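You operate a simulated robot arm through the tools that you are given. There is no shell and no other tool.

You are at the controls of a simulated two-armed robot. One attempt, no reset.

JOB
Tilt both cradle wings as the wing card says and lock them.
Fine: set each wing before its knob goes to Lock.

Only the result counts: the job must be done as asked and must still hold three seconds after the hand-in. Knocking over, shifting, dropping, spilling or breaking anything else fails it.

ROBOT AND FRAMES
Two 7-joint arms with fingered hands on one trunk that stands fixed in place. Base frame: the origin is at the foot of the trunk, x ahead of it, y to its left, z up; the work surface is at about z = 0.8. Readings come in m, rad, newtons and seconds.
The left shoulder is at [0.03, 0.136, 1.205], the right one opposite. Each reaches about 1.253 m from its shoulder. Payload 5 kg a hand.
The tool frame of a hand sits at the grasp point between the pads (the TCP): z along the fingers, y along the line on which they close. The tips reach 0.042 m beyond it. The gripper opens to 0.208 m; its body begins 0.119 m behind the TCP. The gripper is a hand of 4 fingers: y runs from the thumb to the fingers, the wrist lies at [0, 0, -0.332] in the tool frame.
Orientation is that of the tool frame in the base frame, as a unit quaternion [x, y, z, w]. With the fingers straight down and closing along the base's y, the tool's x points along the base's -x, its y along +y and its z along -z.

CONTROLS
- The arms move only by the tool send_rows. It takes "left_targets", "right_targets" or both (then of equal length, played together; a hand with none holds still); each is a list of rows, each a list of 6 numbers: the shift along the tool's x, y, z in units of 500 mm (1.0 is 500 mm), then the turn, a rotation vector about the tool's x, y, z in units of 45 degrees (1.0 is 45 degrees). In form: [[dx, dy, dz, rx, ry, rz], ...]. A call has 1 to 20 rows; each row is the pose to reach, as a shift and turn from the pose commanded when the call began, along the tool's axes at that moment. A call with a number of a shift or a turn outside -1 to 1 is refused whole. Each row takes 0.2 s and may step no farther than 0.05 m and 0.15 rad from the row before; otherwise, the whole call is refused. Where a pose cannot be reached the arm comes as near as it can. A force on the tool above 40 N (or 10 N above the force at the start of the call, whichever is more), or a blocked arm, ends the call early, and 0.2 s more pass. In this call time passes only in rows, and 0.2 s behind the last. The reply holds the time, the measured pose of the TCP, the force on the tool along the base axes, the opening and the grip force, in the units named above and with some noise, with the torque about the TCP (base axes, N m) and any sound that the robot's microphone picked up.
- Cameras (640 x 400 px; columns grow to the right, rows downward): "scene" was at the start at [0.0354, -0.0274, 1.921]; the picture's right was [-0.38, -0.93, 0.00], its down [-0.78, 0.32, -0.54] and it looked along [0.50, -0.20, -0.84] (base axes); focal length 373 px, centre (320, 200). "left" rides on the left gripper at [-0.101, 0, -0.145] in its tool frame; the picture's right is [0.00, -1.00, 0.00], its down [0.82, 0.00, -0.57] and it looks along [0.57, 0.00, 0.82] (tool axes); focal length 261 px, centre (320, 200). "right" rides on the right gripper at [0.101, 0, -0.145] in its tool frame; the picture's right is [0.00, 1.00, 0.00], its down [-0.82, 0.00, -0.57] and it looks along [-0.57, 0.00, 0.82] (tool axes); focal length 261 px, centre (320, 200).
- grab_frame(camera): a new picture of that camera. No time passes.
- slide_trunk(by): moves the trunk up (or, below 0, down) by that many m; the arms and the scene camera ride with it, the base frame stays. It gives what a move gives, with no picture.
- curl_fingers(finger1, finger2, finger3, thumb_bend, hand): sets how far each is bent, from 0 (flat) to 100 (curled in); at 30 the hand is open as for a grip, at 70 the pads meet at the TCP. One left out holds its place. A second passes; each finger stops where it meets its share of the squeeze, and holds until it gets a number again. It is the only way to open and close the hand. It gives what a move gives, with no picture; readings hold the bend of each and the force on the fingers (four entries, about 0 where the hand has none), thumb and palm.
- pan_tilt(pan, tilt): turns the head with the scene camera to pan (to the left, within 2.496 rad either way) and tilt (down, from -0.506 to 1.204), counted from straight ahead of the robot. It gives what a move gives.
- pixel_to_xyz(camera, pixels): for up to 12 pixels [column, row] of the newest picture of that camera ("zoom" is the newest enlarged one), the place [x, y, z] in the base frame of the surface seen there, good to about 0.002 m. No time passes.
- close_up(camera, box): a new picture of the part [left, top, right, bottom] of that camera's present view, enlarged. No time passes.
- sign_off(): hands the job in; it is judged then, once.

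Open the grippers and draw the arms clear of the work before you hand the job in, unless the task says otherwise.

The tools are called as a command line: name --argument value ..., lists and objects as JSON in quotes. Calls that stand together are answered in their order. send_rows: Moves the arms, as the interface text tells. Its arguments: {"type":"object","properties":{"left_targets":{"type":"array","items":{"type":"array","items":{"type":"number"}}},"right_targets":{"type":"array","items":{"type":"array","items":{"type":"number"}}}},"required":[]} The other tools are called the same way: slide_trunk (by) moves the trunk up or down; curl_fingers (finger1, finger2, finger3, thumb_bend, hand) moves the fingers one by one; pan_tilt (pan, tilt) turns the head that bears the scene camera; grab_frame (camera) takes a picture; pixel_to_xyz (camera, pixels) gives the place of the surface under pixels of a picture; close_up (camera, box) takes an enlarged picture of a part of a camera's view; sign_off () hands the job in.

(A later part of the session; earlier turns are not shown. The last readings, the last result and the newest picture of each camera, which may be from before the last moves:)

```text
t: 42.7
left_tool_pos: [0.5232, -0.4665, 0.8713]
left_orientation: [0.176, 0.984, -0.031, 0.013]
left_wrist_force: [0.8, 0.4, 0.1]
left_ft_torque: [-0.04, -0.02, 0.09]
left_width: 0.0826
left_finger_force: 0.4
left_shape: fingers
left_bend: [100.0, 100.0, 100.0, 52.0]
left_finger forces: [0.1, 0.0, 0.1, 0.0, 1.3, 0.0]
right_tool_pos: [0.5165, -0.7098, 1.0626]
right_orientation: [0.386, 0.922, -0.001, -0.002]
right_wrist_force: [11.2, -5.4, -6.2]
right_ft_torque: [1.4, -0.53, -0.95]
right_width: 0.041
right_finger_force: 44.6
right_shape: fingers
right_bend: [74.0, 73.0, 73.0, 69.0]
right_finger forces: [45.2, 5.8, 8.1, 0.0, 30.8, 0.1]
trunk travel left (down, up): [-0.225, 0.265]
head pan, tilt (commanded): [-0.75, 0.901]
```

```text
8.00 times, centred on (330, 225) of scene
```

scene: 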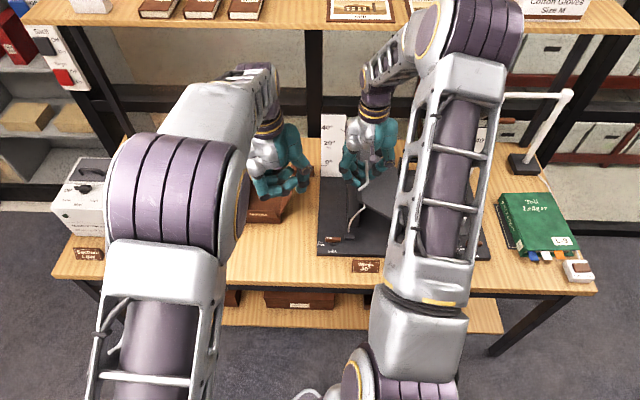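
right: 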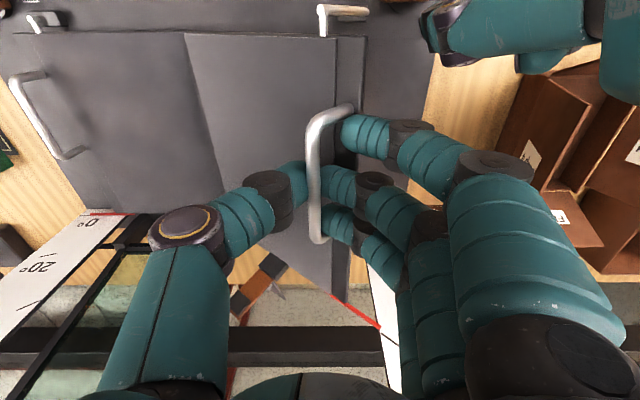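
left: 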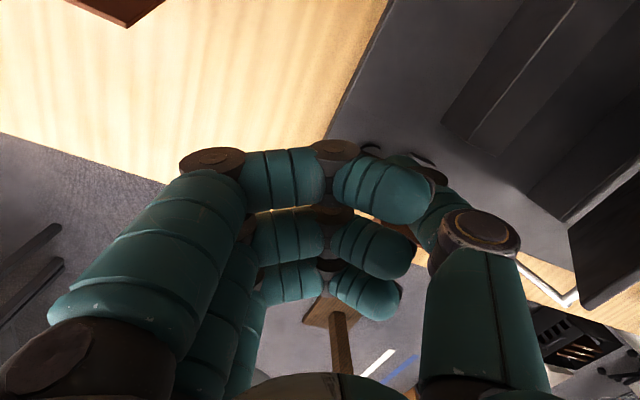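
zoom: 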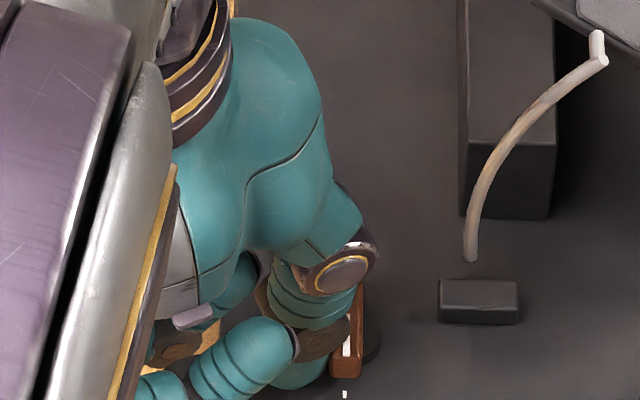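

The lever is aligned with the Lock tick (345,393). I'll draw the thumb left and then up, away from the knob, to look at it unobstructed.

send_rows --left_targets '[[-0.0083, 0.018, 0, 0, 0, 0], [-0.0166, 0.0363, 0, 0, 0, 0], [-0.0186, 0.034, -0.06, 0, 0, 0], [-0.0206, 0.031, -0.12, 0, 0, 0], [-0.0226, 0.028, -0.18, 0, 0, 0]]'

close_up --camera "scene" --box '[305, 200, 355, 250]'

close_up --camera "right" --box '[310, 260, 430, 390]'

```text
t: 43.9
left_tool_pos: [0.5379, -0.4506, 0.9592]
left_orientation: [0.177, 0.984, -0.028, 0.013]
left_wrist_force: [-0.2, 0.1, -1.2]
left_ft_torque: [-0.05, -0.04, 0.02]
left_width: 0.0827
left_finger_force: 0.0
left_shape: fingers
left_bend: [100.0, 100.0, 100.0, 52.0]
left_finger forces: [0.0, 0.1, 0.1, 0.0, 0.1, 0.1]
right_tool_pos: [0.5176, -0.7108, 1.0635]
right_orientation: [0.387, 0.922, -0.002, -0.002]
right_wrist_force: [10.7, -5.4, -4.5]
right_ft_torque: [1.47, -0.54, -0.93]
right_width: 0.0412
right_finger_force: 44.4
right_shape: fingers
right_bend: [74.0, 73.0, 73.0, 69.0]
right_finger forces: [45.3, 5.3, 7.9, 0.1, 30.7, 0.1]
trunk travel left (down, up): [-0.225, 0.265]
head pan, tilt (commanded): [-0.75, 0.901]
```

```text
8.00 times, centred on (330, 225) of scene
```

zoom: 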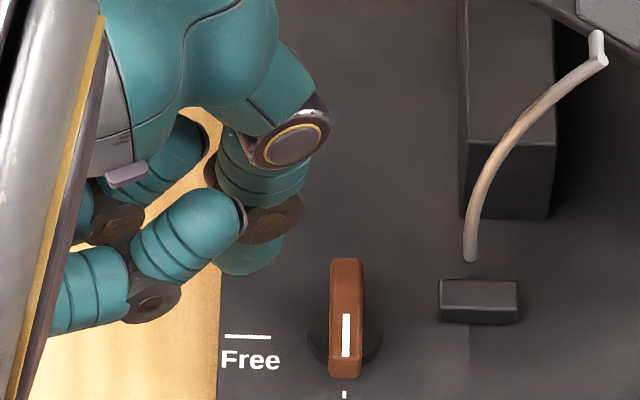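

```text
3.08 times, centred on (370, 325) of right
```

zoom: 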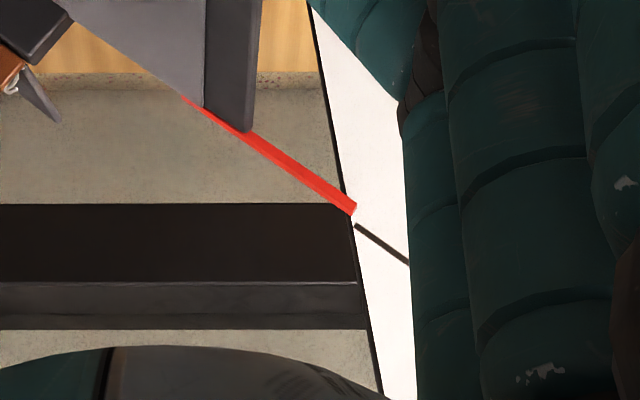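

The knob points exactly at Lock, and the pointer still meets the 40° tick. I'll open the right fingers slowly to see whether the wing holds.

curl_fingers --hand "right" --finger1 70 --finger2 70 --finger3 70 --thumb_bend 67

curl_fingers --hand "right" --finger1 62 --finger2 62 --finger3 62 --thumb_bend 60

grab_frame --camera "right"

close_up --camera "right" --box '[310, 260, 430, 390]'

```text
t: 44.9
left_tool_pos: [0.5366, -0.4521, 0.9615]
left_orientation: [0.177, 0.984, -0.03, 0.014]
left_wrist_force: [0.8, -0.6, -0.4]
left_ft_torque: [0.13, -0.03, -0.01]
left_width: 0.0826
left_finger_force: 0.1
left_shape: fingers
left_bend: [100.0, 100.0, 100.0, 52.0]
left_finger forces: [0.0, 0.1, 0.0, 0.0, 0.0, 0.0]
right_tool_pos: [0.5188, -0.7095, 1.0662]
right_orientation: [0.387, 0.922, -0.001, 0.001]
right_wrist_force: [7.1, 3.2, 8.3]
right_ft_torque: [0.17, -0.4, -0.17]
right_width: 0.0411
right_finger_force: 6.9
right_shape: fingers
right_bend: [68.0, 70.0, 70.0, 67.0]
right_finger forces: [8.3, 0.1, 5.5, 0.1, 0.0, 0.1]
trunk travel left (down, up): [-0.225, 0.265]
head pan, tilt (commanded): [-0.75, 0.901]
stopped (right hand): the force on the tool passed its limit at 41 N (the readings are from after the stop); the commanded pose is now the measured one
```

```text
t: 45.9
left_tool_pos: [0.5357, -0.4505, 0.9618]
left_orientation: [0.177, 0.984, -0.03, 0.014]
left_wrist_force: [-0.8, 0.5, 0.0]
left_ft_torque: [-0.03, 0.02, 0.0]
left_width: 0.0828
left_finger_force: 0.0
left_shape: fingers
left_bend: [100.0, 100.0, 100.0, 52.0]
left_finger forces: [0.0, 0.0, 0.1, 0.1, 0.1, 0.1]
right_tool_pos: [0.5173, -0.7117, 1.0654]
right_orientation: [0.387, 0.922, -0.001, 0.001]
right_wrist_force: [-3.1, -19.8, 18.4]
right_ft_torque: [-0.41, -0.21, -0.31]
right_width: 0.0571
right_finger_force: 17.5
right_shape: fingers
right_bend: [66.0, 66.0, 66.0, 60.0]
right_finger forces: [20.5, 7.2, 8.1, 0.0, 0.0, 0.0]
trunk travel left (down, up): [-0.225, 0.265]
head pan, tilt (commanded): [-0.75, 0.901]
```

```text
taken
```

right: 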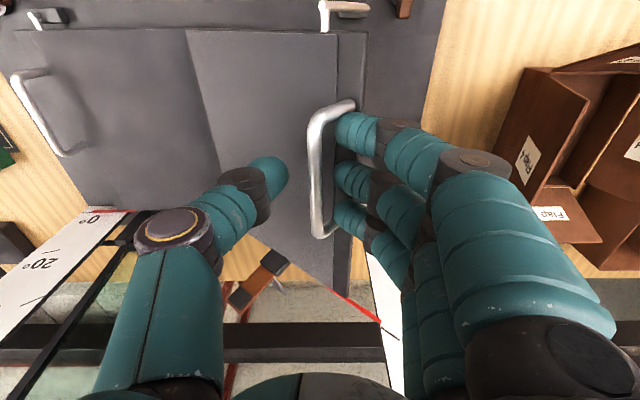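

```text
3.08 times, centred on (370, 325) of right
```

zoom: 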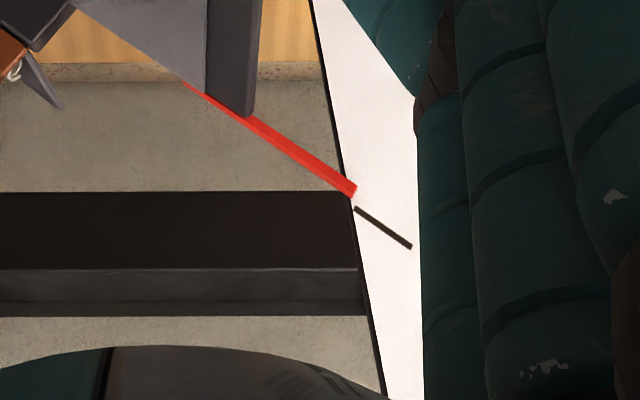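

The thumb has let go and the pointer still reads 40°, but the opening fingers press on the wing's outer edge (18 N). I'll raise the hand at once to relieve that.

send_rows --right_targets '[[0, 0, -0.01, 0, 0, 0], [0, 0, -0.02, 0, 0, 0], [0, 0, -0.035, 0, 0, 0]]'

grab_frame --camera "right"

close_up --camera "right" --box '[310, 260, 430, 390]'

```text
t: 46.7
left_tool_pos: [0.5371, -0.4493, 0.9609]
left_orientation: [0.177, 0.984, -0.029, 0.014]
left_wrist_force: [-0.8, -0.1, 0.3]
left_ft_torque: [0.0, -0.05, 0.01]
left_width: 0.083
left_finger_force: 0.1
left_shape: fingers
left_bend: [100.0, 100.0, 100.0, 52.0]
left_finger forces: [0.0, 0.0, 0.1, 0.0, 0.1, 0.0]
right_tool_pos: [0.5178, -0.7077, 1.0833]
right_orientation: [0.386, 0.923, -0.001, 0.0]
right_wrist_force: [0.2, 0.7, -0.4]
right_ft_torque: [0.01, -0.05, 0.01]
right_width: 0.0658
right_finger_force: 0.0
right_shape: fingers
right_bend: [62.0, 62.0, 62.0, 60.0]
right_finger forces: [0.1, 0.1, 0.0, 0.1, 0.1, 0.0]
trunk travel left (down, up): [-0.225, 0.265]
head pan, tilt (commanded): [-0.75, 0.901]
```

```text
taken
```

right: 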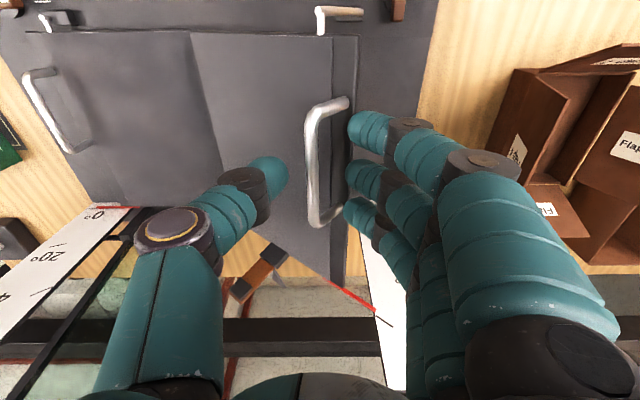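

```text
3.08 times, centred on (370, 325) of right
```

zoom: 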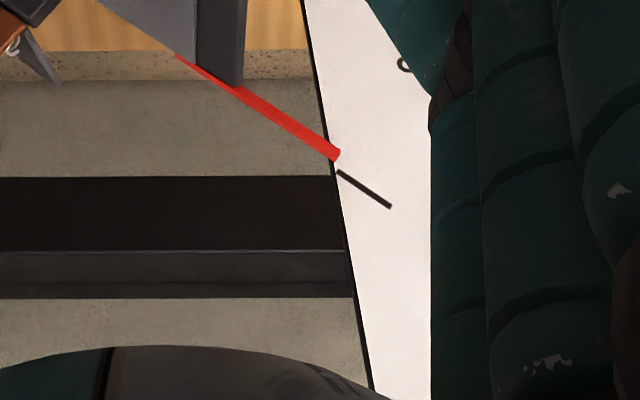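

The hand is free and the wing holds by its lock. I'll measure the pointer's angle again.

pixel_to_xyz --camera "zoom" --pixels '[[333, 153], [320, 144], [305, 134], [290, 125], [275, 115], [260, 105], [342, 173], [352, 180], [365, 190], [380, 200], [388, 206]]'

```text
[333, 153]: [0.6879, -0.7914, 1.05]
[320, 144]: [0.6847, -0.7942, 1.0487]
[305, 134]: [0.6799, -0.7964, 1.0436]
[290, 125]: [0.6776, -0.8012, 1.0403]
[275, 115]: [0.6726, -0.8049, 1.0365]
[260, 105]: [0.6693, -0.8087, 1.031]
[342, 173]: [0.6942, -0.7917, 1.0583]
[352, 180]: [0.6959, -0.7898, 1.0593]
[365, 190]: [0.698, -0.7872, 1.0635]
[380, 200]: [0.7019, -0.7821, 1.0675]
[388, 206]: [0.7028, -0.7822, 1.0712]
```

The pointer reads about 39.5° by the ticks. To cross-check, I'll sample the wing's surface itself for its slope.

pixel_to_xyz --camera "right" --pixels '[[205, 60], [230, 60], [260, 60], [290, 60], [320, 60], [215, 110], [240, 110], [270, 110], [295, 110], [280, 230], [300, 250], [320, 245]]'

pixel_to_xyz --camera "right" --pixels '[[200, 45], [225, 45], [250, 45], [275, 45], [300, 45], [325, 45], [210, 90], [235, 90], [260, 90], [285, 90], [300, 90], [325, 85]]'

```text
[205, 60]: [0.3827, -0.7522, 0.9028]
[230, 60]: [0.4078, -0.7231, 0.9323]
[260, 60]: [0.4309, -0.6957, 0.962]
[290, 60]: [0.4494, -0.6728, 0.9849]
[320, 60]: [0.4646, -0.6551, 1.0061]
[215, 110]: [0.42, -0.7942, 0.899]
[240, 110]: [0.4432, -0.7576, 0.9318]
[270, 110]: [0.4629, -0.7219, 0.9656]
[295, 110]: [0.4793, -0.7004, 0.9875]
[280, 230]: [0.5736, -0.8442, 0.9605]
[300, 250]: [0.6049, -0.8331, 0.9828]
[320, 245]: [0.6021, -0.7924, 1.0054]
```

```text
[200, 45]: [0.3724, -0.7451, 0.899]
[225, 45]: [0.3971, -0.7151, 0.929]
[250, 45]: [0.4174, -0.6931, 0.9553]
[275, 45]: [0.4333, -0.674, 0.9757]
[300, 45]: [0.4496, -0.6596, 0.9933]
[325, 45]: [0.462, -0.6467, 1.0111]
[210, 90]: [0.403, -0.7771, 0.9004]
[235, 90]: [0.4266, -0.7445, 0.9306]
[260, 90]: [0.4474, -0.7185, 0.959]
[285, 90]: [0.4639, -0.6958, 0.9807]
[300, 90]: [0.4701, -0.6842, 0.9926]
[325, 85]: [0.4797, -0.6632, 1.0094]
```

Surface regression also gives about 39.5°, so the left wing is set and locked. I'll now lift the right hand clear, straight up, and draw the left hand back up too.

send_rows --right_targets '[[0, 0, -0.08, 0, 0, 0], [0, 0, -0.16, 0, 0, 0], [0, 0, -0.24, 0, 0, 0], [0, 0, -0.32, 0, 0, 0]]' --left_targets '[[0, 0.04, -0.08, 0, 0, 0], [0, 0.08, -0.16, 0, 0, 0], [0, 0.14, -0.24, 0, 0, 0], [0, 0.2, -0.3, 0, 0, 0]]'

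grab_frame --camera "right"

grab_frame --camera "scene"

```text
t: 47.7
left_tool_pos: [0.5669, -0.3453, 1.1064]
left_orientation: [0.176, 0.984, -0.03, 0.014]
left_wrist_force: [-1.0, 0.4, -1.1]
left_ft_torque: [-0.12, -0.08, 0.01]
left_width: 0.0826
left_finger_force: 0.1
left_shape: fingers
left_bend: [100.0, 100.0, 100.0, 52.0]
left_finger forces: [0.0, 0.0, 0.1, 0.0, 0.0, 0.0]
right_tool_pos: [0.5174, -0.7083, 1.2458]
right_orientation: [0.387, 0.922, -0.002, 0.002]
right_wrist_force: [-0.6, 0.7, 0.1]
right_ft_torque: [-0.17, -0.05, 0.0]
right_width: 0.0658
right_finger_force: 0.2
right_shape: fingers
right_bend: [62.0, 62.0, 62.0, 60.0]
right_finger forces: [0.0, 0.0, 0.1, 0.0, 0.0, 0.1]
trunk travel left (down, up): [-0.225, 0.265]
head pan, tilt (commanded): [-0.75, 0.901]
```

```text
taken
```

right: 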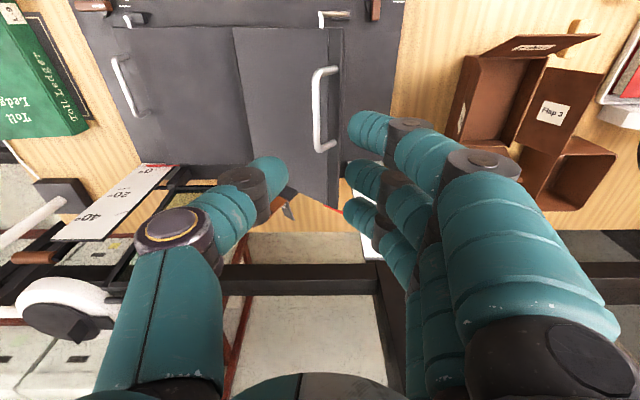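

```text
taken
```

scene: 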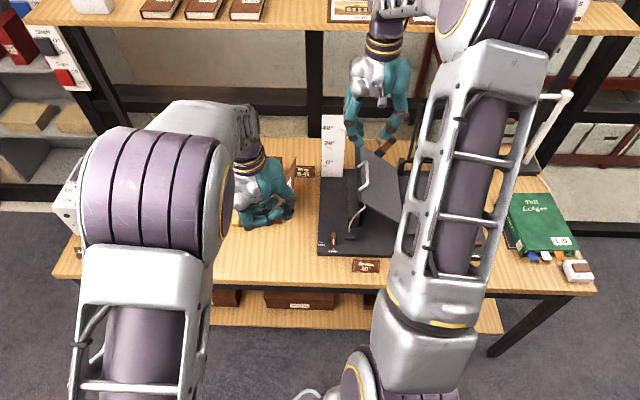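

Both hands are clear and the left wing holds. Next I'll measure the right scale's ticks, visible at (60–160,165–240) in the right view.

close_up --camera "right" --box '[30, 20, 200, 260]'

```text
1.67 times, centred on (115, 140) of right
```

zoom: 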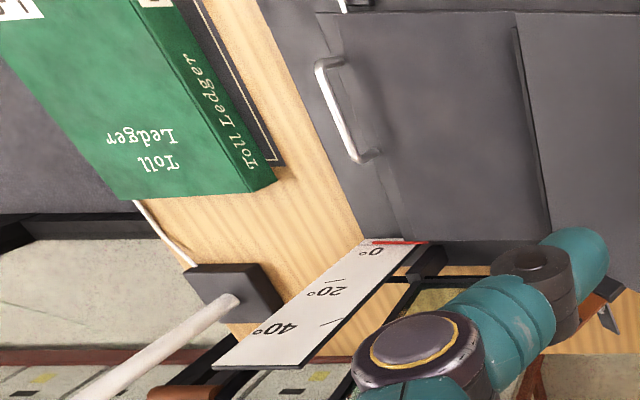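

pixel_to_xyz --camera "zoom" --pixels '[[322, 325], [332, 322], [341, 319], [326, 285], [335, 282], [343, 279], [372, 242], [400, 242], [420, 243], [325, 75], [345, 115], [365, 155]]'

pixel_to_xyz --camera "zoom" --pixels '[[380, 60], [450, 60], [510, 60], [400, 150], [470, 150], [530, 150], [420, 220], [500, 220], [330, 50], [420, 265], [405, 280], [235, 365]]'

```text
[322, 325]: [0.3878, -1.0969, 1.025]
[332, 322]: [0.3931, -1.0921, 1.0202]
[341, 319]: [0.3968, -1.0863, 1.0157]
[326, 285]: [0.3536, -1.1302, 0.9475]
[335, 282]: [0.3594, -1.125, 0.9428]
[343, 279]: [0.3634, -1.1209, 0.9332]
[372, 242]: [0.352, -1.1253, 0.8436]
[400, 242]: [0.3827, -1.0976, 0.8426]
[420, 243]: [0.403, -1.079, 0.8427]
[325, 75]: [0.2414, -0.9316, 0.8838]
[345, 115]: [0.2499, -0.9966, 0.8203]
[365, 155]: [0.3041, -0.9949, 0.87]
```

```text
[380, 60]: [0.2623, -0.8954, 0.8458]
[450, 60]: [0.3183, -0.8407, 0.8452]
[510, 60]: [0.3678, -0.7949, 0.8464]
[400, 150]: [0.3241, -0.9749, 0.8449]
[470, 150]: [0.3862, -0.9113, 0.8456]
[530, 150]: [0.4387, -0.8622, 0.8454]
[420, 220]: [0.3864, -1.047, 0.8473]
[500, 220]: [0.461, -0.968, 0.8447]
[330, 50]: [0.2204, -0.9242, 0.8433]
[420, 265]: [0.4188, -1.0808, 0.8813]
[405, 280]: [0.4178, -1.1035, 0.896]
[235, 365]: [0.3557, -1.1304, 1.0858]
```

The right hinge comes out at U≈0.281, z≈0.841. Before moving the right hand to the right handle, I check where the lamp head (70,305) and its arm, the glass frame and the green ledger are.

grab_frame --camera "right"

pixel_to_xyz --camera "right" --pixels '[[50, 290], [90, 320], [60, 340], [20, 230], [60, 200], [75, 95], [40, 130], [160, 200], [100, 250], [190, 180], [280, 200]]'

pixel_to_xyz --camera "scene" --pixels '[[570, 95], [540, 130], [525, 165], [540, 200], [500, 110], [415, 130]]'

```text
taken
```

right: 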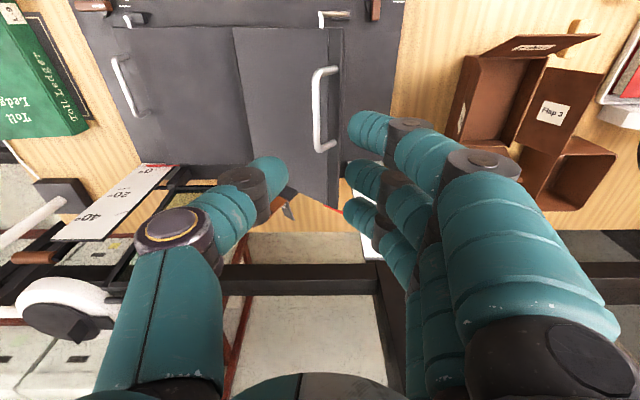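

```text
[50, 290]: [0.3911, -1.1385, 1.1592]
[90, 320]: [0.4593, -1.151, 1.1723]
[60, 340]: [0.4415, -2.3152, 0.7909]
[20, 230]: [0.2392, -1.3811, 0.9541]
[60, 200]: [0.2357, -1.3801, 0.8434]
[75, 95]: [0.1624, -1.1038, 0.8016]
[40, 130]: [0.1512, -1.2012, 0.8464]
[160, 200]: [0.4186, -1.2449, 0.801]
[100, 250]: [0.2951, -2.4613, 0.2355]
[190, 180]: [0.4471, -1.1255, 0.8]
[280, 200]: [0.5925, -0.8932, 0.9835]
```

```text
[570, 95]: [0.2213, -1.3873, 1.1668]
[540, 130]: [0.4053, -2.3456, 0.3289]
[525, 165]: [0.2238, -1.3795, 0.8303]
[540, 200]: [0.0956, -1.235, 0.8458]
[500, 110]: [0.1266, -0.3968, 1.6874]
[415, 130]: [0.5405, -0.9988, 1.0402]
```

The lamp head is at about V≥1.05, well behind the hand's lane at V≈0.87. I move the right hand along the table to above the right handle.

send_rows --right_targets '[[-0.001, -0.09, 0, 0, 0, 0], [-0.002, -0.18, 0, 0, 0, 0], [-0.003, -0.27, 0.0, 0, 0, 0], [-0.004, -0.36, 0.0, 0, 0, 0], [-0.006, -0.45, 0.03, 0, 0, 0], [-0.008, -0.54, 0.07, 0, 0, 0], [-0.009, -0.63, 0.12, 0, 0, 0], [-0.0106, -0.712, 0.17, 0, 0, 0]]'

grab_frame --camera "right"

grab_frame --camera "scene"

```text
refused: row 7 steps farther than a row can; nothing moved
```

```text
taken
```

right: 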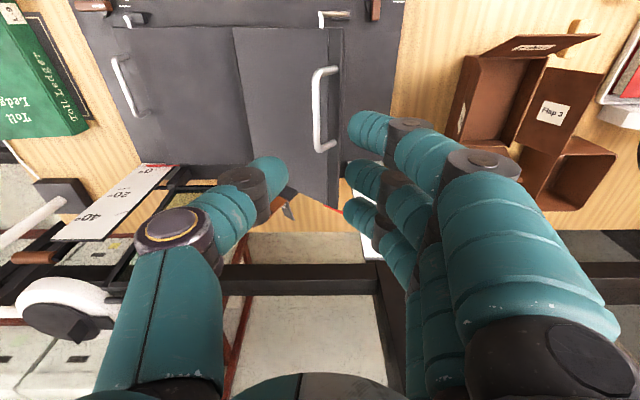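

```text
taken
```

scene: 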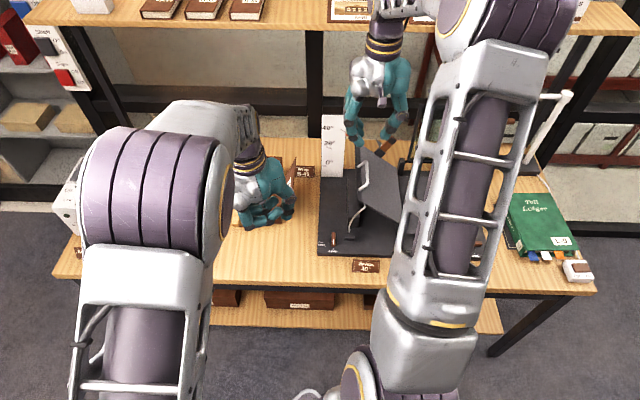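

The call was refused for too large a step in one row; I resend it with smaller rows.

send_rows --right_targets '[[-0.001, -0.08, 0, 0, 0, 0], [-0.002, -0.16, 0, 0, 0, 0], [-0.003, -0.24, 0.0, 0, 0, 0], [-0.004, -0.32, 0.0, 0, 0, 0], [-0.005, -0.4, 0.02, 0, 0, 0], [-0.006, -0.48, 0.05, 0, 0, 0], [-0.008, -0.56, 0.08, 0, 0, 0], [-0.009, -0.64, 0.12, 0, 0, 0], [-0.0106, -0.712, 0.17, 0, 0, 0]]'

grab_frame --camera "right"

grab_frame --camera "scene"

```text
t: 49.7
left_tool_pos: [0.5671, -0.35, 1.1049]
left_orientation: [0.177, 0.984, -0.03, 0.015]
left_wrist_force: [-1.2, -2.1, 0.0]
left_ft_torque: [0.18, -0.11, 0.02]
left_width: 0.0828
left_finger_force: 0.0
left_shape: fingers
left_bend: [100.0, 100.0, 100.0, 52.0]
left_finger forces: [0.0, 0.0, 0.1, 0.0, 0.1, 0.0]
right_tool_pos: [0.2676, -0.9651, 1.159]
right_orientation: [0.386, 0.923, -0.001, 0.002]
right_wrist_force: [1.4, 0.4, 1.0]
right_ft_torque: [0.06, 0.08, 0.0]
right_width: 0.0663
right_finger_force: 0.0
right_shape: fingers
right_bend: [62.0, 62.0, 62.0, 60.0]
right_finger forces: [0.0, 0.0, 0.0, 0.1, 0.1, 0.1]
trunk travel left (down, up): [-0.225, 0.265]
head pan, tilt (commanded): [-0.75, 0.901]
```

```text
taken
```

right: 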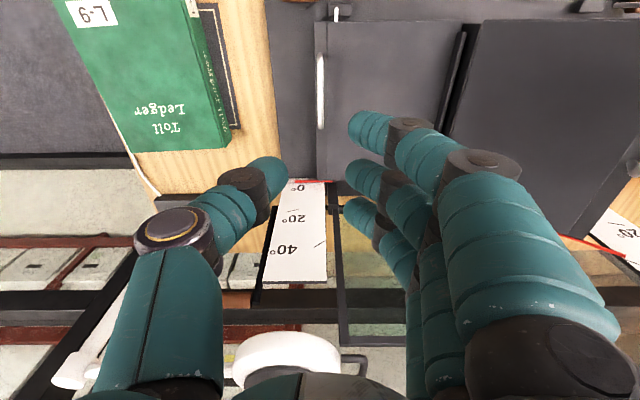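

```text
taken
```

scene: 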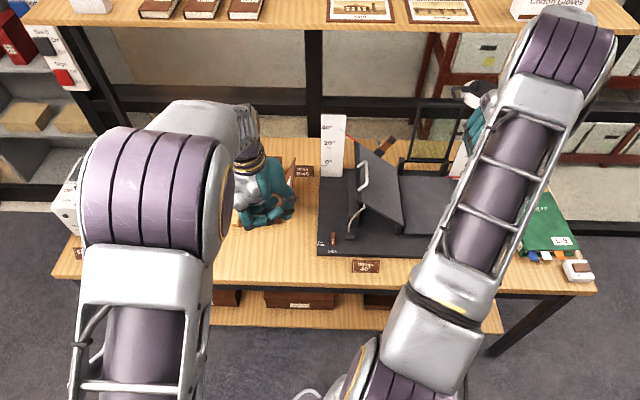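

The right hand is over the right handle, and the left wing still stands at its 40° mark. I now test whether the left hand can point horizontally toward the right wing, pitching it up 45° about its wrist first.

send_rows --left_targets '[[0, -0.0534, -0.0056, 0.1667, 0, 0], [0, -0.1052, -0.0226, 0.333, 0, 0], [0, -0.1542, -0.0506, 0.5, 0, 0], [0, -0.1986, -0.089, 0.667, 0, 0], [0, -0.2374, -0.137, 0.833, 0, 0], [0, -0.2696, -0.1944, 1.0, 0, 0]]'

grab_frame --camera "scene"

grab_frame --camera "left"

```text
t: 51.1
left_tool_pos: [0.5214, -0.4649, 1.2128]
left_orientation: [0.168, 0.897, -0.405, -0.055]
left_wrist_force: [0.3, -0.1, -0.2]
left_ft_torque: [-0.03, -0.01, -0.01]
left_width: 0.0826
left_finger_force: 0.2
left_shape: fingers
left_bend: [100.0, 100.0, 100.0, 52.0]
left_finger forces: [0.0, 0.1, 0.0, 0.0, 0.0, 0.2]
right_tool_pos: [0.2672, -0.9631, 1.1609]
right_orientation: [0.387, 0.922, -0.002, 0.0]
right_wrist_force: [0.7, -0.2, 0.1]
right_ft_torque: [-0.06, 0.07, 0.02]
right_width: 0.0664
right_finger_force: 0.0
right_shape: fingers
right_bend: [62.0, 62.0, 62.0, 60.0]
right_finger forces: [0.0, 0.0, 0.0, 0.0, 0.1, 0.1]
trunk travel left (down, up): [-0.225, 0.265]
head pan, tilt (commanded): [-0.75, 0.901]
```

```text
taken
```

scene: 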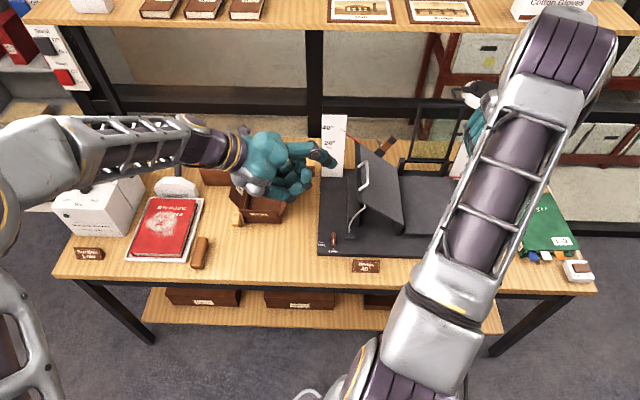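

```text
taken
```

left: 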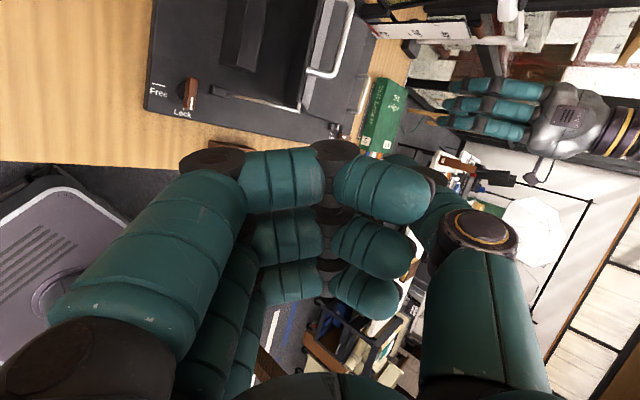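

The left elbow swung out to the left and the hand now points down-right at about 42°, which suits holding the right wing from the front-left. I check where the right arm's links are before going on.

pixel_to_xyz --camera "scene" --pixels '[[400, 360], [430, 330], [450, 290], [480, 220], [520, 120], [560, 50], [570, 30], [490, 100], [470, 130], [60, 150], [150, 140], [230, 150]]'

```text
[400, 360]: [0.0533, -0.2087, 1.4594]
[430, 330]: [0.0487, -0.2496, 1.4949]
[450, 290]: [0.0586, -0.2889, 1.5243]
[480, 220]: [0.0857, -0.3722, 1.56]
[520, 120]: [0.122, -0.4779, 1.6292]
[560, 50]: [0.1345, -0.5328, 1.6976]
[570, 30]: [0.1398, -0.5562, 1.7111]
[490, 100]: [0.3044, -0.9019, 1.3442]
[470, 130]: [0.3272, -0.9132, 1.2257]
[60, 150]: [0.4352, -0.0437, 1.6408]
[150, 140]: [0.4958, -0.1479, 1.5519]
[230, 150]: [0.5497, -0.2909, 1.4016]
```

The right arm is in an elbow-high posture (elbow z≈1.65), leaving room below for the left hand. I set the left hand to one extended finger (finger 3) and pitch it up further about the wrist.

curl_fingers --hand "left" --finger1 100 --finger2 100 --finger3 45 --thumb_bend 90

send_rows --left_targets '[[0, -0.086, -0.006, 0.165, 0, 0], [0, -0.16, -0.022, 0.33, 0, 0], [0, -0.24, -0.05, 0.495, 0, 0], [0, -0.31, -0.085, 0.66, 0, 0], [0, -0.36, -0.12, 0.78, 0, 0]]'

grab_frame --camera "scene"

grab_frame --camera "left"

```text
t: 52.1
left_tool_pos: [0.5207, -0.4654, 1.2122]
left_orientation: [0.169, 0.897, -0.404, -0.055]
left_wrist_force: [0.0, 0.3, 0.2]
left_ft_torque: [0.01, 0.02, 0.0]
left_width: 0.0651
left_finger_force: 0.0
left_shape: fingers
left_bend: [100.0, 100.0, 45.0, 83.0]
left_finger forces: [0.0, 0.0, 0.0, 0.0, 0.1, 0.1]
right_tool_pos: [0.2662, -0.9628, 1.1606]
right_orientation: [0.387, 0.922, -0.002, 0.001]
right_wrist_force: [0.8, -0.4, 0.2]
right_ft_torque: [-0.03, -0.01, -0.01]
right_width: 0.0666
right_finger_force: 0.0
right_shape: fingers
right_bend: [62.0, 62.0, 62.0, 60.0]
right_finger forces: [0.1, 0.0, 0.1, 0.1, 0.0, 0.1]
trunk travel left (down, up): [-0.225, 0.265]
head pan, tilt (commanded): [-0.75, 0.901]
```

```text
t: 53.3
left_tool_pos: [0.4879, -0.5339, 1.3846]
left_orientation: [0.145, 0.733, -0.657, -0.103]
left_wrist_force: [0.0, 0.0, 0.3]
left_ft_torque: [0.0, -0.02, 0.01]
left_width: 0.0651
left_finger_force: 0.1
left_shape: fingers
left_bend: [100.0, 100.0, 45.0, 83.0]
left_finger forces: [0.0, 0.0, 0.0, 0.1, 0.0, 0.1]
right_tool_pos: [0.2668, -0.963, 1.1601]
right_orientation: [0.387, 0.922, -0.001, 0.002]
right_wrist_force: [-0.2, 0.6, -0.2]
right_ft_torque: [-0.01, 0.0, -0.02]
right_width: 0.066
right_finger_force: 0.2
right_shape: fingers
right_bend: [62.0, 62.0, 62.0, 60.0]
right_finger forces: [0.0, 0.0, 0.0, 0.1, 0.1, 0.1]
trunk travel left (down, up): [-0.225, 0.265]
head pan, tilt (commanded): [-0.75, 0.901]
```

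```text
taken
```

scene: 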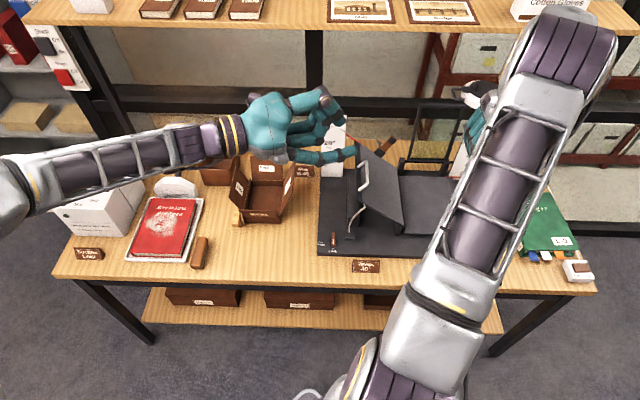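

```text
taken
```

left: 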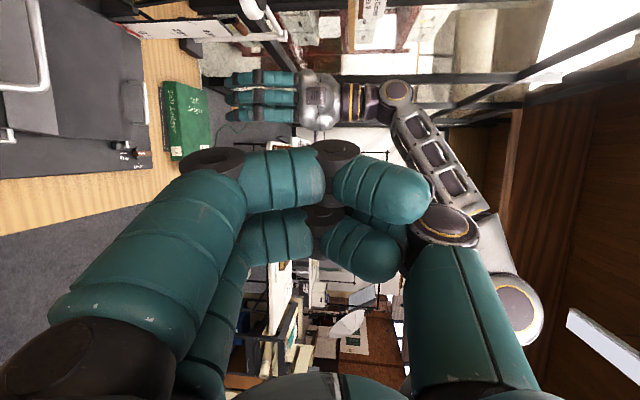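

The left hand is nearly horizontal with finger 3 extended toward (355,150). I'll zoom in to measure its tip.

close_up --camera "scene" --box '[220, 70, 380, 180]'

```text
3.64 times, centred on (300, 125) of scene
```

zoom: 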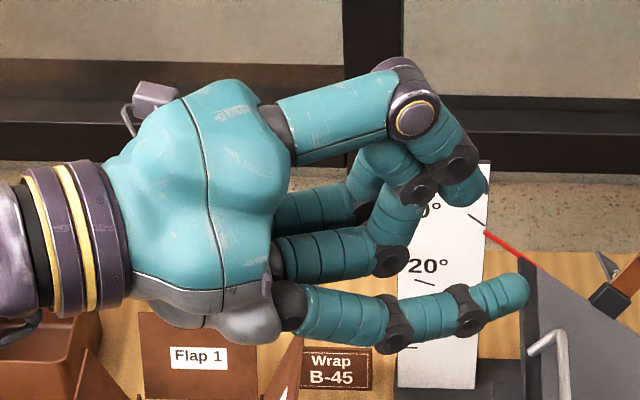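

pixel_to_xyz --camera "zoom" --pixels '[[522, 285], [515, 300], [500, 280], [500, 310], [465, 310], [400, 325], [340, 310], [385, 262], [460, 190], [455, 150], [410, 120], [300, 305]]'

```text
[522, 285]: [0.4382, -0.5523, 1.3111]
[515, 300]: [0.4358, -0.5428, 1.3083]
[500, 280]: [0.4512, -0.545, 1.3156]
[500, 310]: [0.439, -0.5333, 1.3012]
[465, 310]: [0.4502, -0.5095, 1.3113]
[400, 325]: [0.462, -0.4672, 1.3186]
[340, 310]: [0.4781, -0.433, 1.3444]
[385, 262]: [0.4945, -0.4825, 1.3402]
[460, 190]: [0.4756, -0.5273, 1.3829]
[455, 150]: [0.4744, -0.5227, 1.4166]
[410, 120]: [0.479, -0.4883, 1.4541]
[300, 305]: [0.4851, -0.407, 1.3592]
```

Finger 3's tip sits about (0.045, 0.077, 0.04) in the tool frame. I now yaw the left hand about 35° so that it points more away from the robot, along the approach line to the right wing's front edge.

send_rows --left_targets '[[0, 0, 0, -0.0052, -0.129, -0.0152], [0, 0, 0, -0.0103, -0.258, -0.0303], [0, 0, 0, -0.0155, -0.387, -0.0455], [0, 0, 0, -0.0207, -0.515, -0.0607], [0, 0, 0, -0.0258, -0.644, -0.0758], [0, 0, 0, -0.031, -0.773, -0.091]]'

grab_frame --camera "scene"

grab_frame --camera "left"

```text
t: 54.7
left_tool_pos: [0.4856, -0.5367, 1.3842]
left_orientation: [-0.084, 0.744, -0.655, 0.102]
left_wrist_force: [0.0, 0.1, -0.3]
left_ft_torque: [-0.03, 0.02, 0.09]
left_width: 0.0652
left_finger_force: 0.0
left_shape: fingers
left_bend: [100.0, 100.0, 45.0, 83.0]
left_finger forces: [0.1, 0.0, 0.1, 0.1, 0.0, 0.0]
right_tool_pos: [0.2644, -0.9651, 1.1602]
right_orientation: [0.387, 0.922, -0.001, 0.002]
right_wrist_force: [-3.3, -1.3, -0.8]
right_ft_torque: [0.12, -0.32, -0.01]
right_width: 0.0663
right_finger_force: 0.0
right_shape: fingers
right_bend: [62.0, 62.0, 62.0, 60.0]
right_finger forces: [0.0, 0.1, 0.1, 0.0, 0.0, 0.0]
trunk travel left (down, up): [-0.225, 0.265]
head pan, tilt (commanded): [-0.75, 0.901]
```

```text
taken
```

scene: 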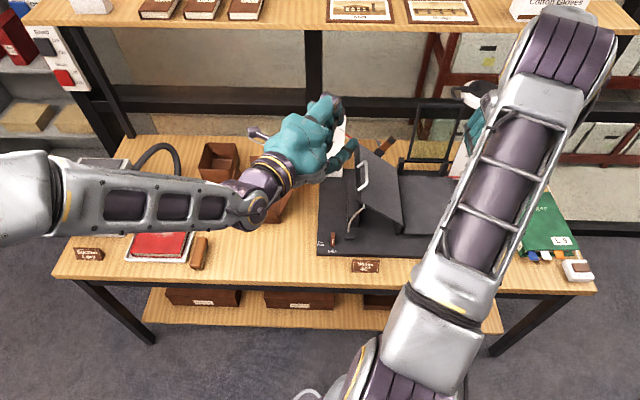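

```text
taken
```

left: 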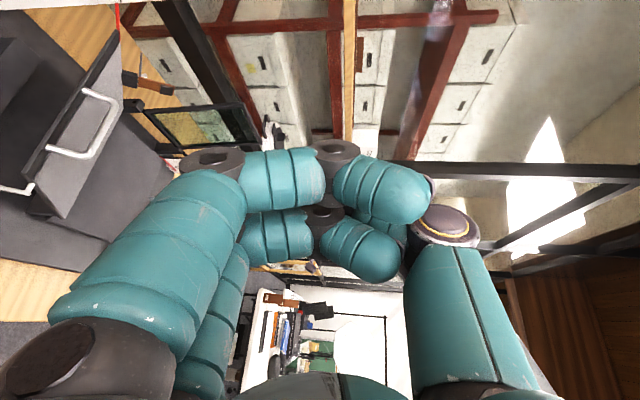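

The left wrist bends well and the left hand now points along (0.26,-0.96,-0.12). It waits there while I lower the open right hand over the right handle, gripping a bit toward the back of the bar.

send_rows --right_targets '[[-0.006, 0.001, 0.09, 0, 0, 0], [-0.013, 0.003, 0.18, 0, 0, 0], [-0.02, 0.004, 0.27, 0, 0, 0], [-0.0266, 0.0052, 0.36, 0, 0, 0], [-0.0266, 0.0052, 0.44, 0, 0, 0]]'

grab_frame --camera "right"

```text
t: 55.9
left_tool_pos: [0.4865, -0.5369, 1.3843]
left_orientation: [-0.083, 0.744, -0.656, 0.099]
left_wrist_force: [0.8, -1.1, -0.1]
left_ft_torque: [-0.04, -0.02, -0.03]
left_width: 0.065
left_finger_force: 0.0
left_shape: fingers
left_bend: [100.0, 100.0, 45.0, 83.0]
left_finger forces: [0.1, 0.0, 0.1, 0.1, 0.0, 0.0]
right_tool_pos: [0.2776, -0.9729, 0.9388]
right_orientation: [0.387, 0.922, -0.001, 0.001]
right_wrist_force: [0.7, -1.0, 0.1]
right_ft_torque: [0.11, 0.04, 0.0]
right_width: 0.0665
right_finger_force: 0.1
right_shape: fingers
right_bend: [62.0, 62.0, 62.0, 60.0]
right_finger forces: [0.1, 0.0, 0.1, 0.0, 0.0, 0.0]
trunk travel left (down, up): [-0.225, 0.265]
head pan, tilt (commanded): [-0.75, 0.901]
```

```text
taken
```

right: 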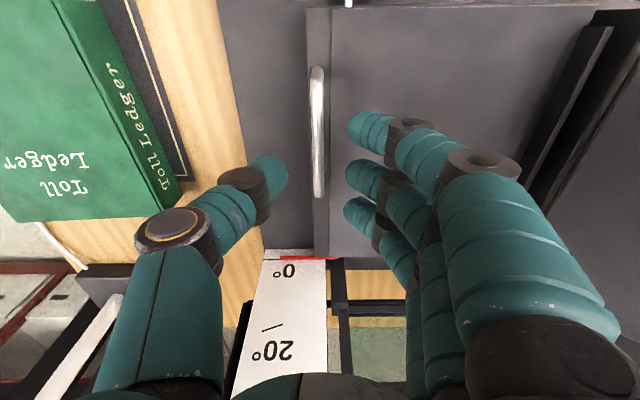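

The bar (column 316) is between thumb and fingers. I lower 39 mm more and close on it.

send_rows --right_targets '[[0, -0.004, 0.04, 0, 0, 0], [0, -0.004, 0.079, 0, 0, 0]]'

curl_fingers --hand "right" --finger1 70 --finger2 70 --finger3 70 --thumb_bend 70

grab_frame --camera "right"

```text
t: 56.5
left_tool_pos: [0.4876, -0.5351, 1.3839]
left_orientation: [-0.083, 0.743, -0.656, 0.099]
left_wrist_force: [1.0, -1.2, -0.4]
left_ft_torque: [0.01, 0.02, 0.01]
left_width: 0.0649
left_finger_force: 0.0
left_shape: fingers
left_bend: [100.0, 100.0, 45.0, 83.0]
left_finger forces: [0.0, 0.1, 0.1, 0.1, 0.0, 0.0]
right_tool_pos: [0.2777, -0.974, 0.8997]
right_orientation: [0.387, 0.922, -0.001, 0.0]
right_wrist_force: [-0.1, 0.4, 0.8]
right_ft_torque: [0.06, 0.0, 0.02]
right_width: 0.0661
right_finger_force: 0.2
right_shape: fingers
right_bend: [62.0, 62.0, 62.0, 60.0]
right_finger forces: [0.0, 0.0, 0.1, 0.0, 0.0, 0.0]
trunk travel left (down, up): [-0.225, 0.265]
head pan, tilt (commanded): [-0.75, 0.901]
```

```text
t: 57.5
left_tool_pos: [0.4871, -0.535, 1.3842]
left_orientation: [-0.083, 0.743, -0.657, 0.099]
left_wrist_force: [0.9, -0.7, 0.0]
left_ft_torque: [-0.01, 0.02, 0.02]
left_width: 0.0647
left_finger_force: 0.1
left_shape: fingers
left_bend: [100.0, 100.0, 45.0, 83.0]
left_finger forces: [0.0, 0.0, 0.0, 0.1, 0.0, 0.1]
right_tool_pos: [0.2787, -0.9727, 0.8987]
right_orientation: [0.386, 0.922, -0.001, 0.001]
right_wrist_force: [-0.3, -0.3, -0.6]
right_ft_torque: [0.02, 0.0, 0.07]
right_width: 0.0334
right_finger_force: 1.9
right_shape: fingers
right_bend: [70.0, 70.0, 69.0, 70.0]
right_finger forces: [0.0, 0.0, 1.8, 0.1, 2.2, 0.1]
trunk travel left (down, up): [-0.225, 0.265]
head pan, tilt (commanded): [-0.75, 0.901]
```

```text
taken
```

right: 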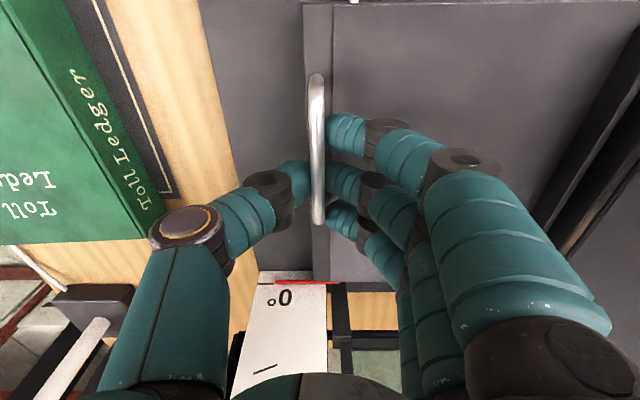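

The fingers are lightly on the bar; I tighten the grip.

curl_fingers --hand "right" --finger1 75 --finger2 75 --finger3 75 --thumb_bend 78

close_up --camera "right" --box '[220, 40, 420, 300]'

```text
t: 58.5
left_tool_pos: [0.4881, -0.5357, 1.3826]
left_orientation: [-0.083, 0.743, -0.656, 0.099]
left_wrist_force: [-0.9, -0.4, -0.4]
left_ft_torque: [0.03, -0.01, 0.01]
left_width: 0.0649
left_finger_force: 0.2
left_shape: fingers
left_bend: [100.0, 100.0, 45.0, 83.0]
left_finger forces: [0.0, 0.0, 0.0, 0.0, 0.0, 0.0]
right_tool_pos: [0.2777, -0.9724, 0.8995]
right_orientation: [0.388, 0.922, -0.001, 0.0]
right_wrist_force: [1.4, 2.4, -2.4]
right_ft_torque: [0.04, -0.26, 0.18]
right_width: 0.0278
right_finger_force: 23.2
right_shape: fingers
right_bend: [73.0, 73.0, 73.0, 72.0]
right_finger forces: [6.1, 6.6, 12.9, 0.0, 21.0, 0.1]
trunk travel left (down, up): [-0.225, 0.265]
head pan, tilt (commanded): [-0.75, 0.901]
```

```text
1.54 times, centred on (320, 170) of right
```

zoom: 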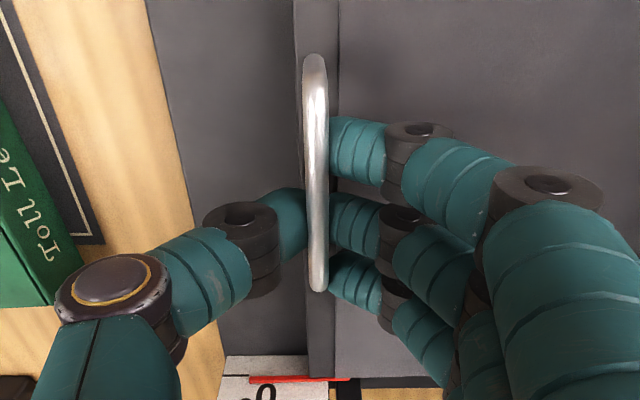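

The grip is balanced (fingers 6/7/13 N, thumb 21 N). I lift the right wing along its arc to about 36°, letting the hand lean slightly with it.

send_rows --right_targets '[[0, 0.0045, -0.0182, 0.021, 0, 0], [0, 0.01, -0.0364, 0.042, 0, 0], [0, 0.0162, -0.0542, 0.0625, 0, 0], [0, 0.0232, -0.0718, 0.083, 0, 0], [0, 0.031, -0.089, 0.104, 0, 0], [0, 0.0394, -0.106, 0.125, 0, 0], [0, 0.0487, -0.1224, 0.146, 0, 0], [0, 0.0586, -0.1386, 0.167, 0, 0], [0, 0.0691, -0.1542, 0.1875, 0, 0], [0, 0.0802, -0.1696, 0.208, 0, 0], [0, 0.0923, -0.1843, 0.229, 0, 0], [0, 0.1048, -0.1986, 0.25, 0, 0], [0, 0.1181, -0.2122, 0.271, 0, 0], [0, 0.1318, -0.2254, 0.292, 0, 0]]'

grab_frame --camera "right"

grab_frame --camera "scene"

```text
t: 61.5
left_tool_pos: [0.4868, -0.535, 1.3841]
left_orientation: [-0.084, 0.743, -0.656, 0.099]
left_wrist_force: [0.4, -0.1, 0.2]
left_ft_torque: [0.04, 0.02, -0.03]
left_width: 0.0646
left_finger_force: 0.0
left_shape: fingers
left_bend: [100.0, 100.0, 45.0, 83.0]
left_finger forces: [0.1, 0.0, 0.1, 0.1, 0.0, 0.0]
right_tool_pos: [0.3264, -0.9258, 1.0104]
right_orientation: [0.384, 0.916, -0.107, -0.044]
right_wrist_force: [2.4, 5.2, -5.8]
right_ft_torque: [-0.02, -0.14, 0.18]
right_width: 0.0255
right_finger_force: 17.9
right_shape: fingers
right_bend: [74.0, 74.0, 73.0, 74.0]
right_finger forces: [6.0, 5.9, 9.5, 0.0, 15.2, 0.0]
trunk travel left (down, up): [-0.225, 0.265]
head pan, tilt (commanded): [-0.75, 0.901]
```

```text
taken
```

right: 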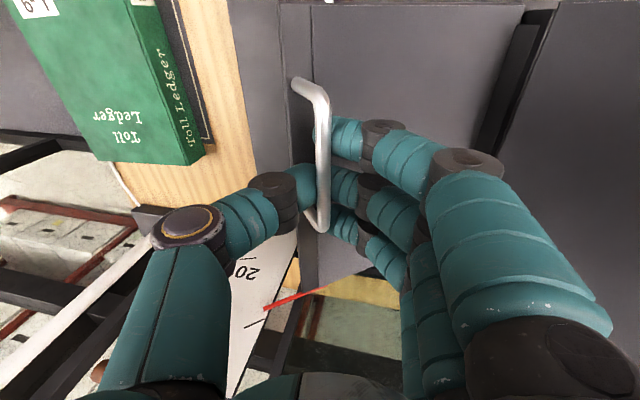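

```text
taken
```

scene: 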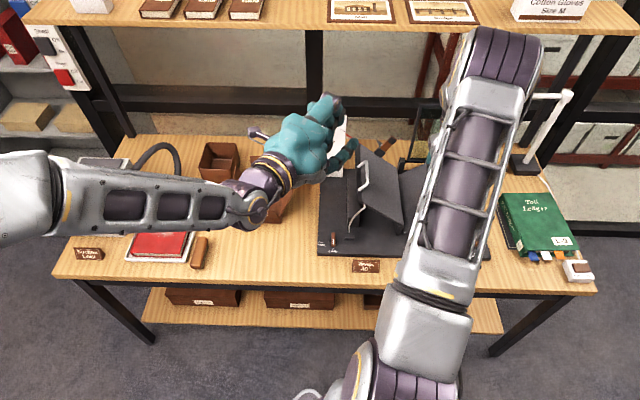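

The right wing is up, with balanced forces; the pointer end is at (265,308), close to the tick at (252,325). I'll measure it.

close_up --camera "right" --box '[215, 240, 335, 370]'

```text
3.08 times, centred on (275, 305) of right
```

zoom: 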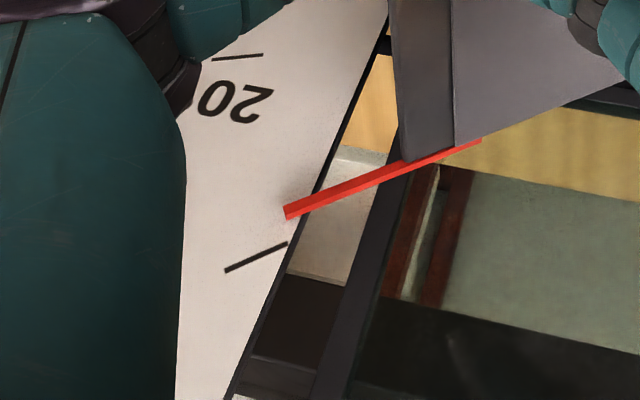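

pixel_to_xyz --camera "zoom" --pixels '[[290, 210], [310, 203], [330, 194], [350, 186], [370, 178], [390, 169], [283, 244], [270, 250], [255, 257], [240, 264], [230, 268]]'

pixel_to_xyz --camera "right" --pixels '[[330, 30], [360, 30], [390, 30], [420, 30], [450, 30], [480, 30], [500, 30], [340, 70], [380, 70], [420, 70], [460, 70], [480, 70]]'

```text
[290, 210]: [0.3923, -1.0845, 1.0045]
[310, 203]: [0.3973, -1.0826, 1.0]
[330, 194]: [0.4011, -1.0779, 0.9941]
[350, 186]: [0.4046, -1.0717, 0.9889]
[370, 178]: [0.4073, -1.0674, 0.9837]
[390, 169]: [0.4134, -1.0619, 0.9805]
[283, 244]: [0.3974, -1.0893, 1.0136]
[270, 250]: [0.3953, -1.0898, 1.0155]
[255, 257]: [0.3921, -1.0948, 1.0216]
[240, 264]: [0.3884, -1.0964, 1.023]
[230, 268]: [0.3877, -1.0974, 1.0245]
```

```text
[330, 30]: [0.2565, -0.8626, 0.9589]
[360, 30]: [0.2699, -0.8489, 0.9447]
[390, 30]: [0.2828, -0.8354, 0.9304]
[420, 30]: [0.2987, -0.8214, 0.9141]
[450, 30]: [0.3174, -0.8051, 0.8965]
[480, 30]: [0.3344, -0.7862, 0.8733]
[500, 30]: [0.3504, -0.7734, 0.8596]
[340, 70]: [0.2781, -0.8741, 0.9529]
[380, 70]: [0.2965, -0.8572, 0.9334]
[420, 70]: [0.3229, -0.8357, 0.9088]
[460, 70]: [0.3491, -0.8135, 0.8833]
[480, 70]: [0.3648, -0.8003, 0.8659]
```

The right wing stands at about 37.7°. I raise it slightly past 40° (to about 41°) to leave room for the left finger to be placed under its front edge.

send_rows --right_targets '[[0, 0.008, -0.0104, 0.015, 0, 0], [0, 0.016, -0.0207, 0.029, 0, 0]]'

close_up --camera "right" --box '[215, 240, 335, 370]'

grab_frame --camera "right"

pixel_to_xyz --camera "right" --pixels '[[335, 20], [360, 20], [390, 20], [420, 20], [450, 20], [480, 20], [345, 60], [375, 60], [400, 60], [430, 60], [460, 60], [480, 60]]'

```text
t: 62.1
left_tool_pos: [0.488, -0.5355, 1.3835]
left_orientation: [-0.083, 0.743, -0.656, 0.1]
left_wrist_force: [0.5, 1.1, -0.5]
left_ft_torque: [-0.01, -0.03, -0.01]
left_width: 0.0649
left_finger_force: 0.0
left_shape: fingers
left_bend: [100.0, 100.0, 45.0, 83.0]
left_finger forces: [0.1, 0.1, 0.0, 0.0, 0.0, 0.1]
right_tool_pos: [0.3322, -0.9182, 1.0178]
right_orientation: [0.384, 0.915, -0.117, -0.049]
right_wrist_force: [1.4, 9.3, -8.2]
right_ft_torque: [0.08, -0.18, 0.16]
right_width: 0.0256
right_finger_force: 19.3
right_shape: fingers
right_bend: [74.0, 74.0, 73.0, 74.0]
right_finger forces: [6.7, 6.8, 9.4, 0.0, 15.0, 0.0]
trunk travel left (down, up): [-0.225, 0.265]
head pan, tilt (commanded): [-0.75, 0.901]
```

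```text
3.08 times, centred on (275, 305) of right
```

zoom: 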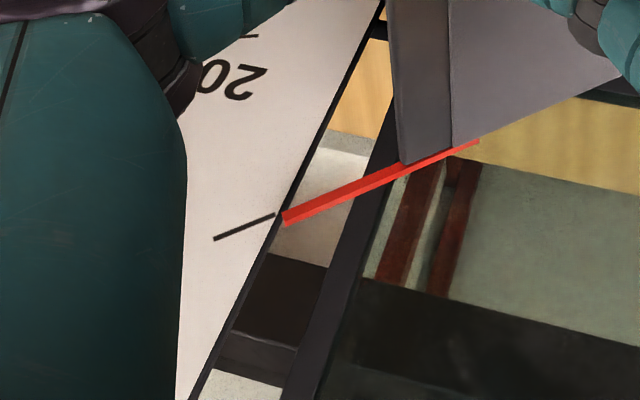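

```text
taken
```

right: 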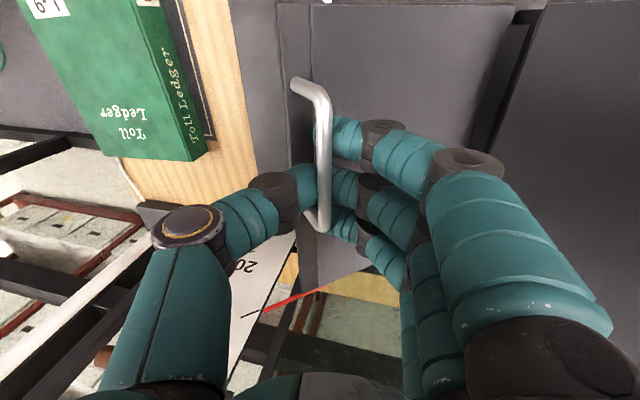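

```text
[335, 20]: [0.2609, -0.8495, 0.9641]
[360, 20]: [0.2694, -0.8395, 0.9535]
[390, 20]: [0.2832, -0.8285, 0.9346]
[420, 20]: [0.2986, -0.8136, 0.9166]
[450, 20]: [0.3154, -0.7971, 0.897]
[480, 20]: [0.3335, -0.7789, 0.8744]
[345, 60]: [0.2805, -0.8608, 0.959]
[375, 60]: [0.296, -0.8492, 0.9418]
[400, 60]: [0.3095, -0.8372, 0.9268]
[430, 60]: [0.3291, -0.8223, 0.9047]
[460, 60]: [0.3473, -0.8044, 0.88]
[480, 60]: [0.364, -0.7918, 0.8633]
```

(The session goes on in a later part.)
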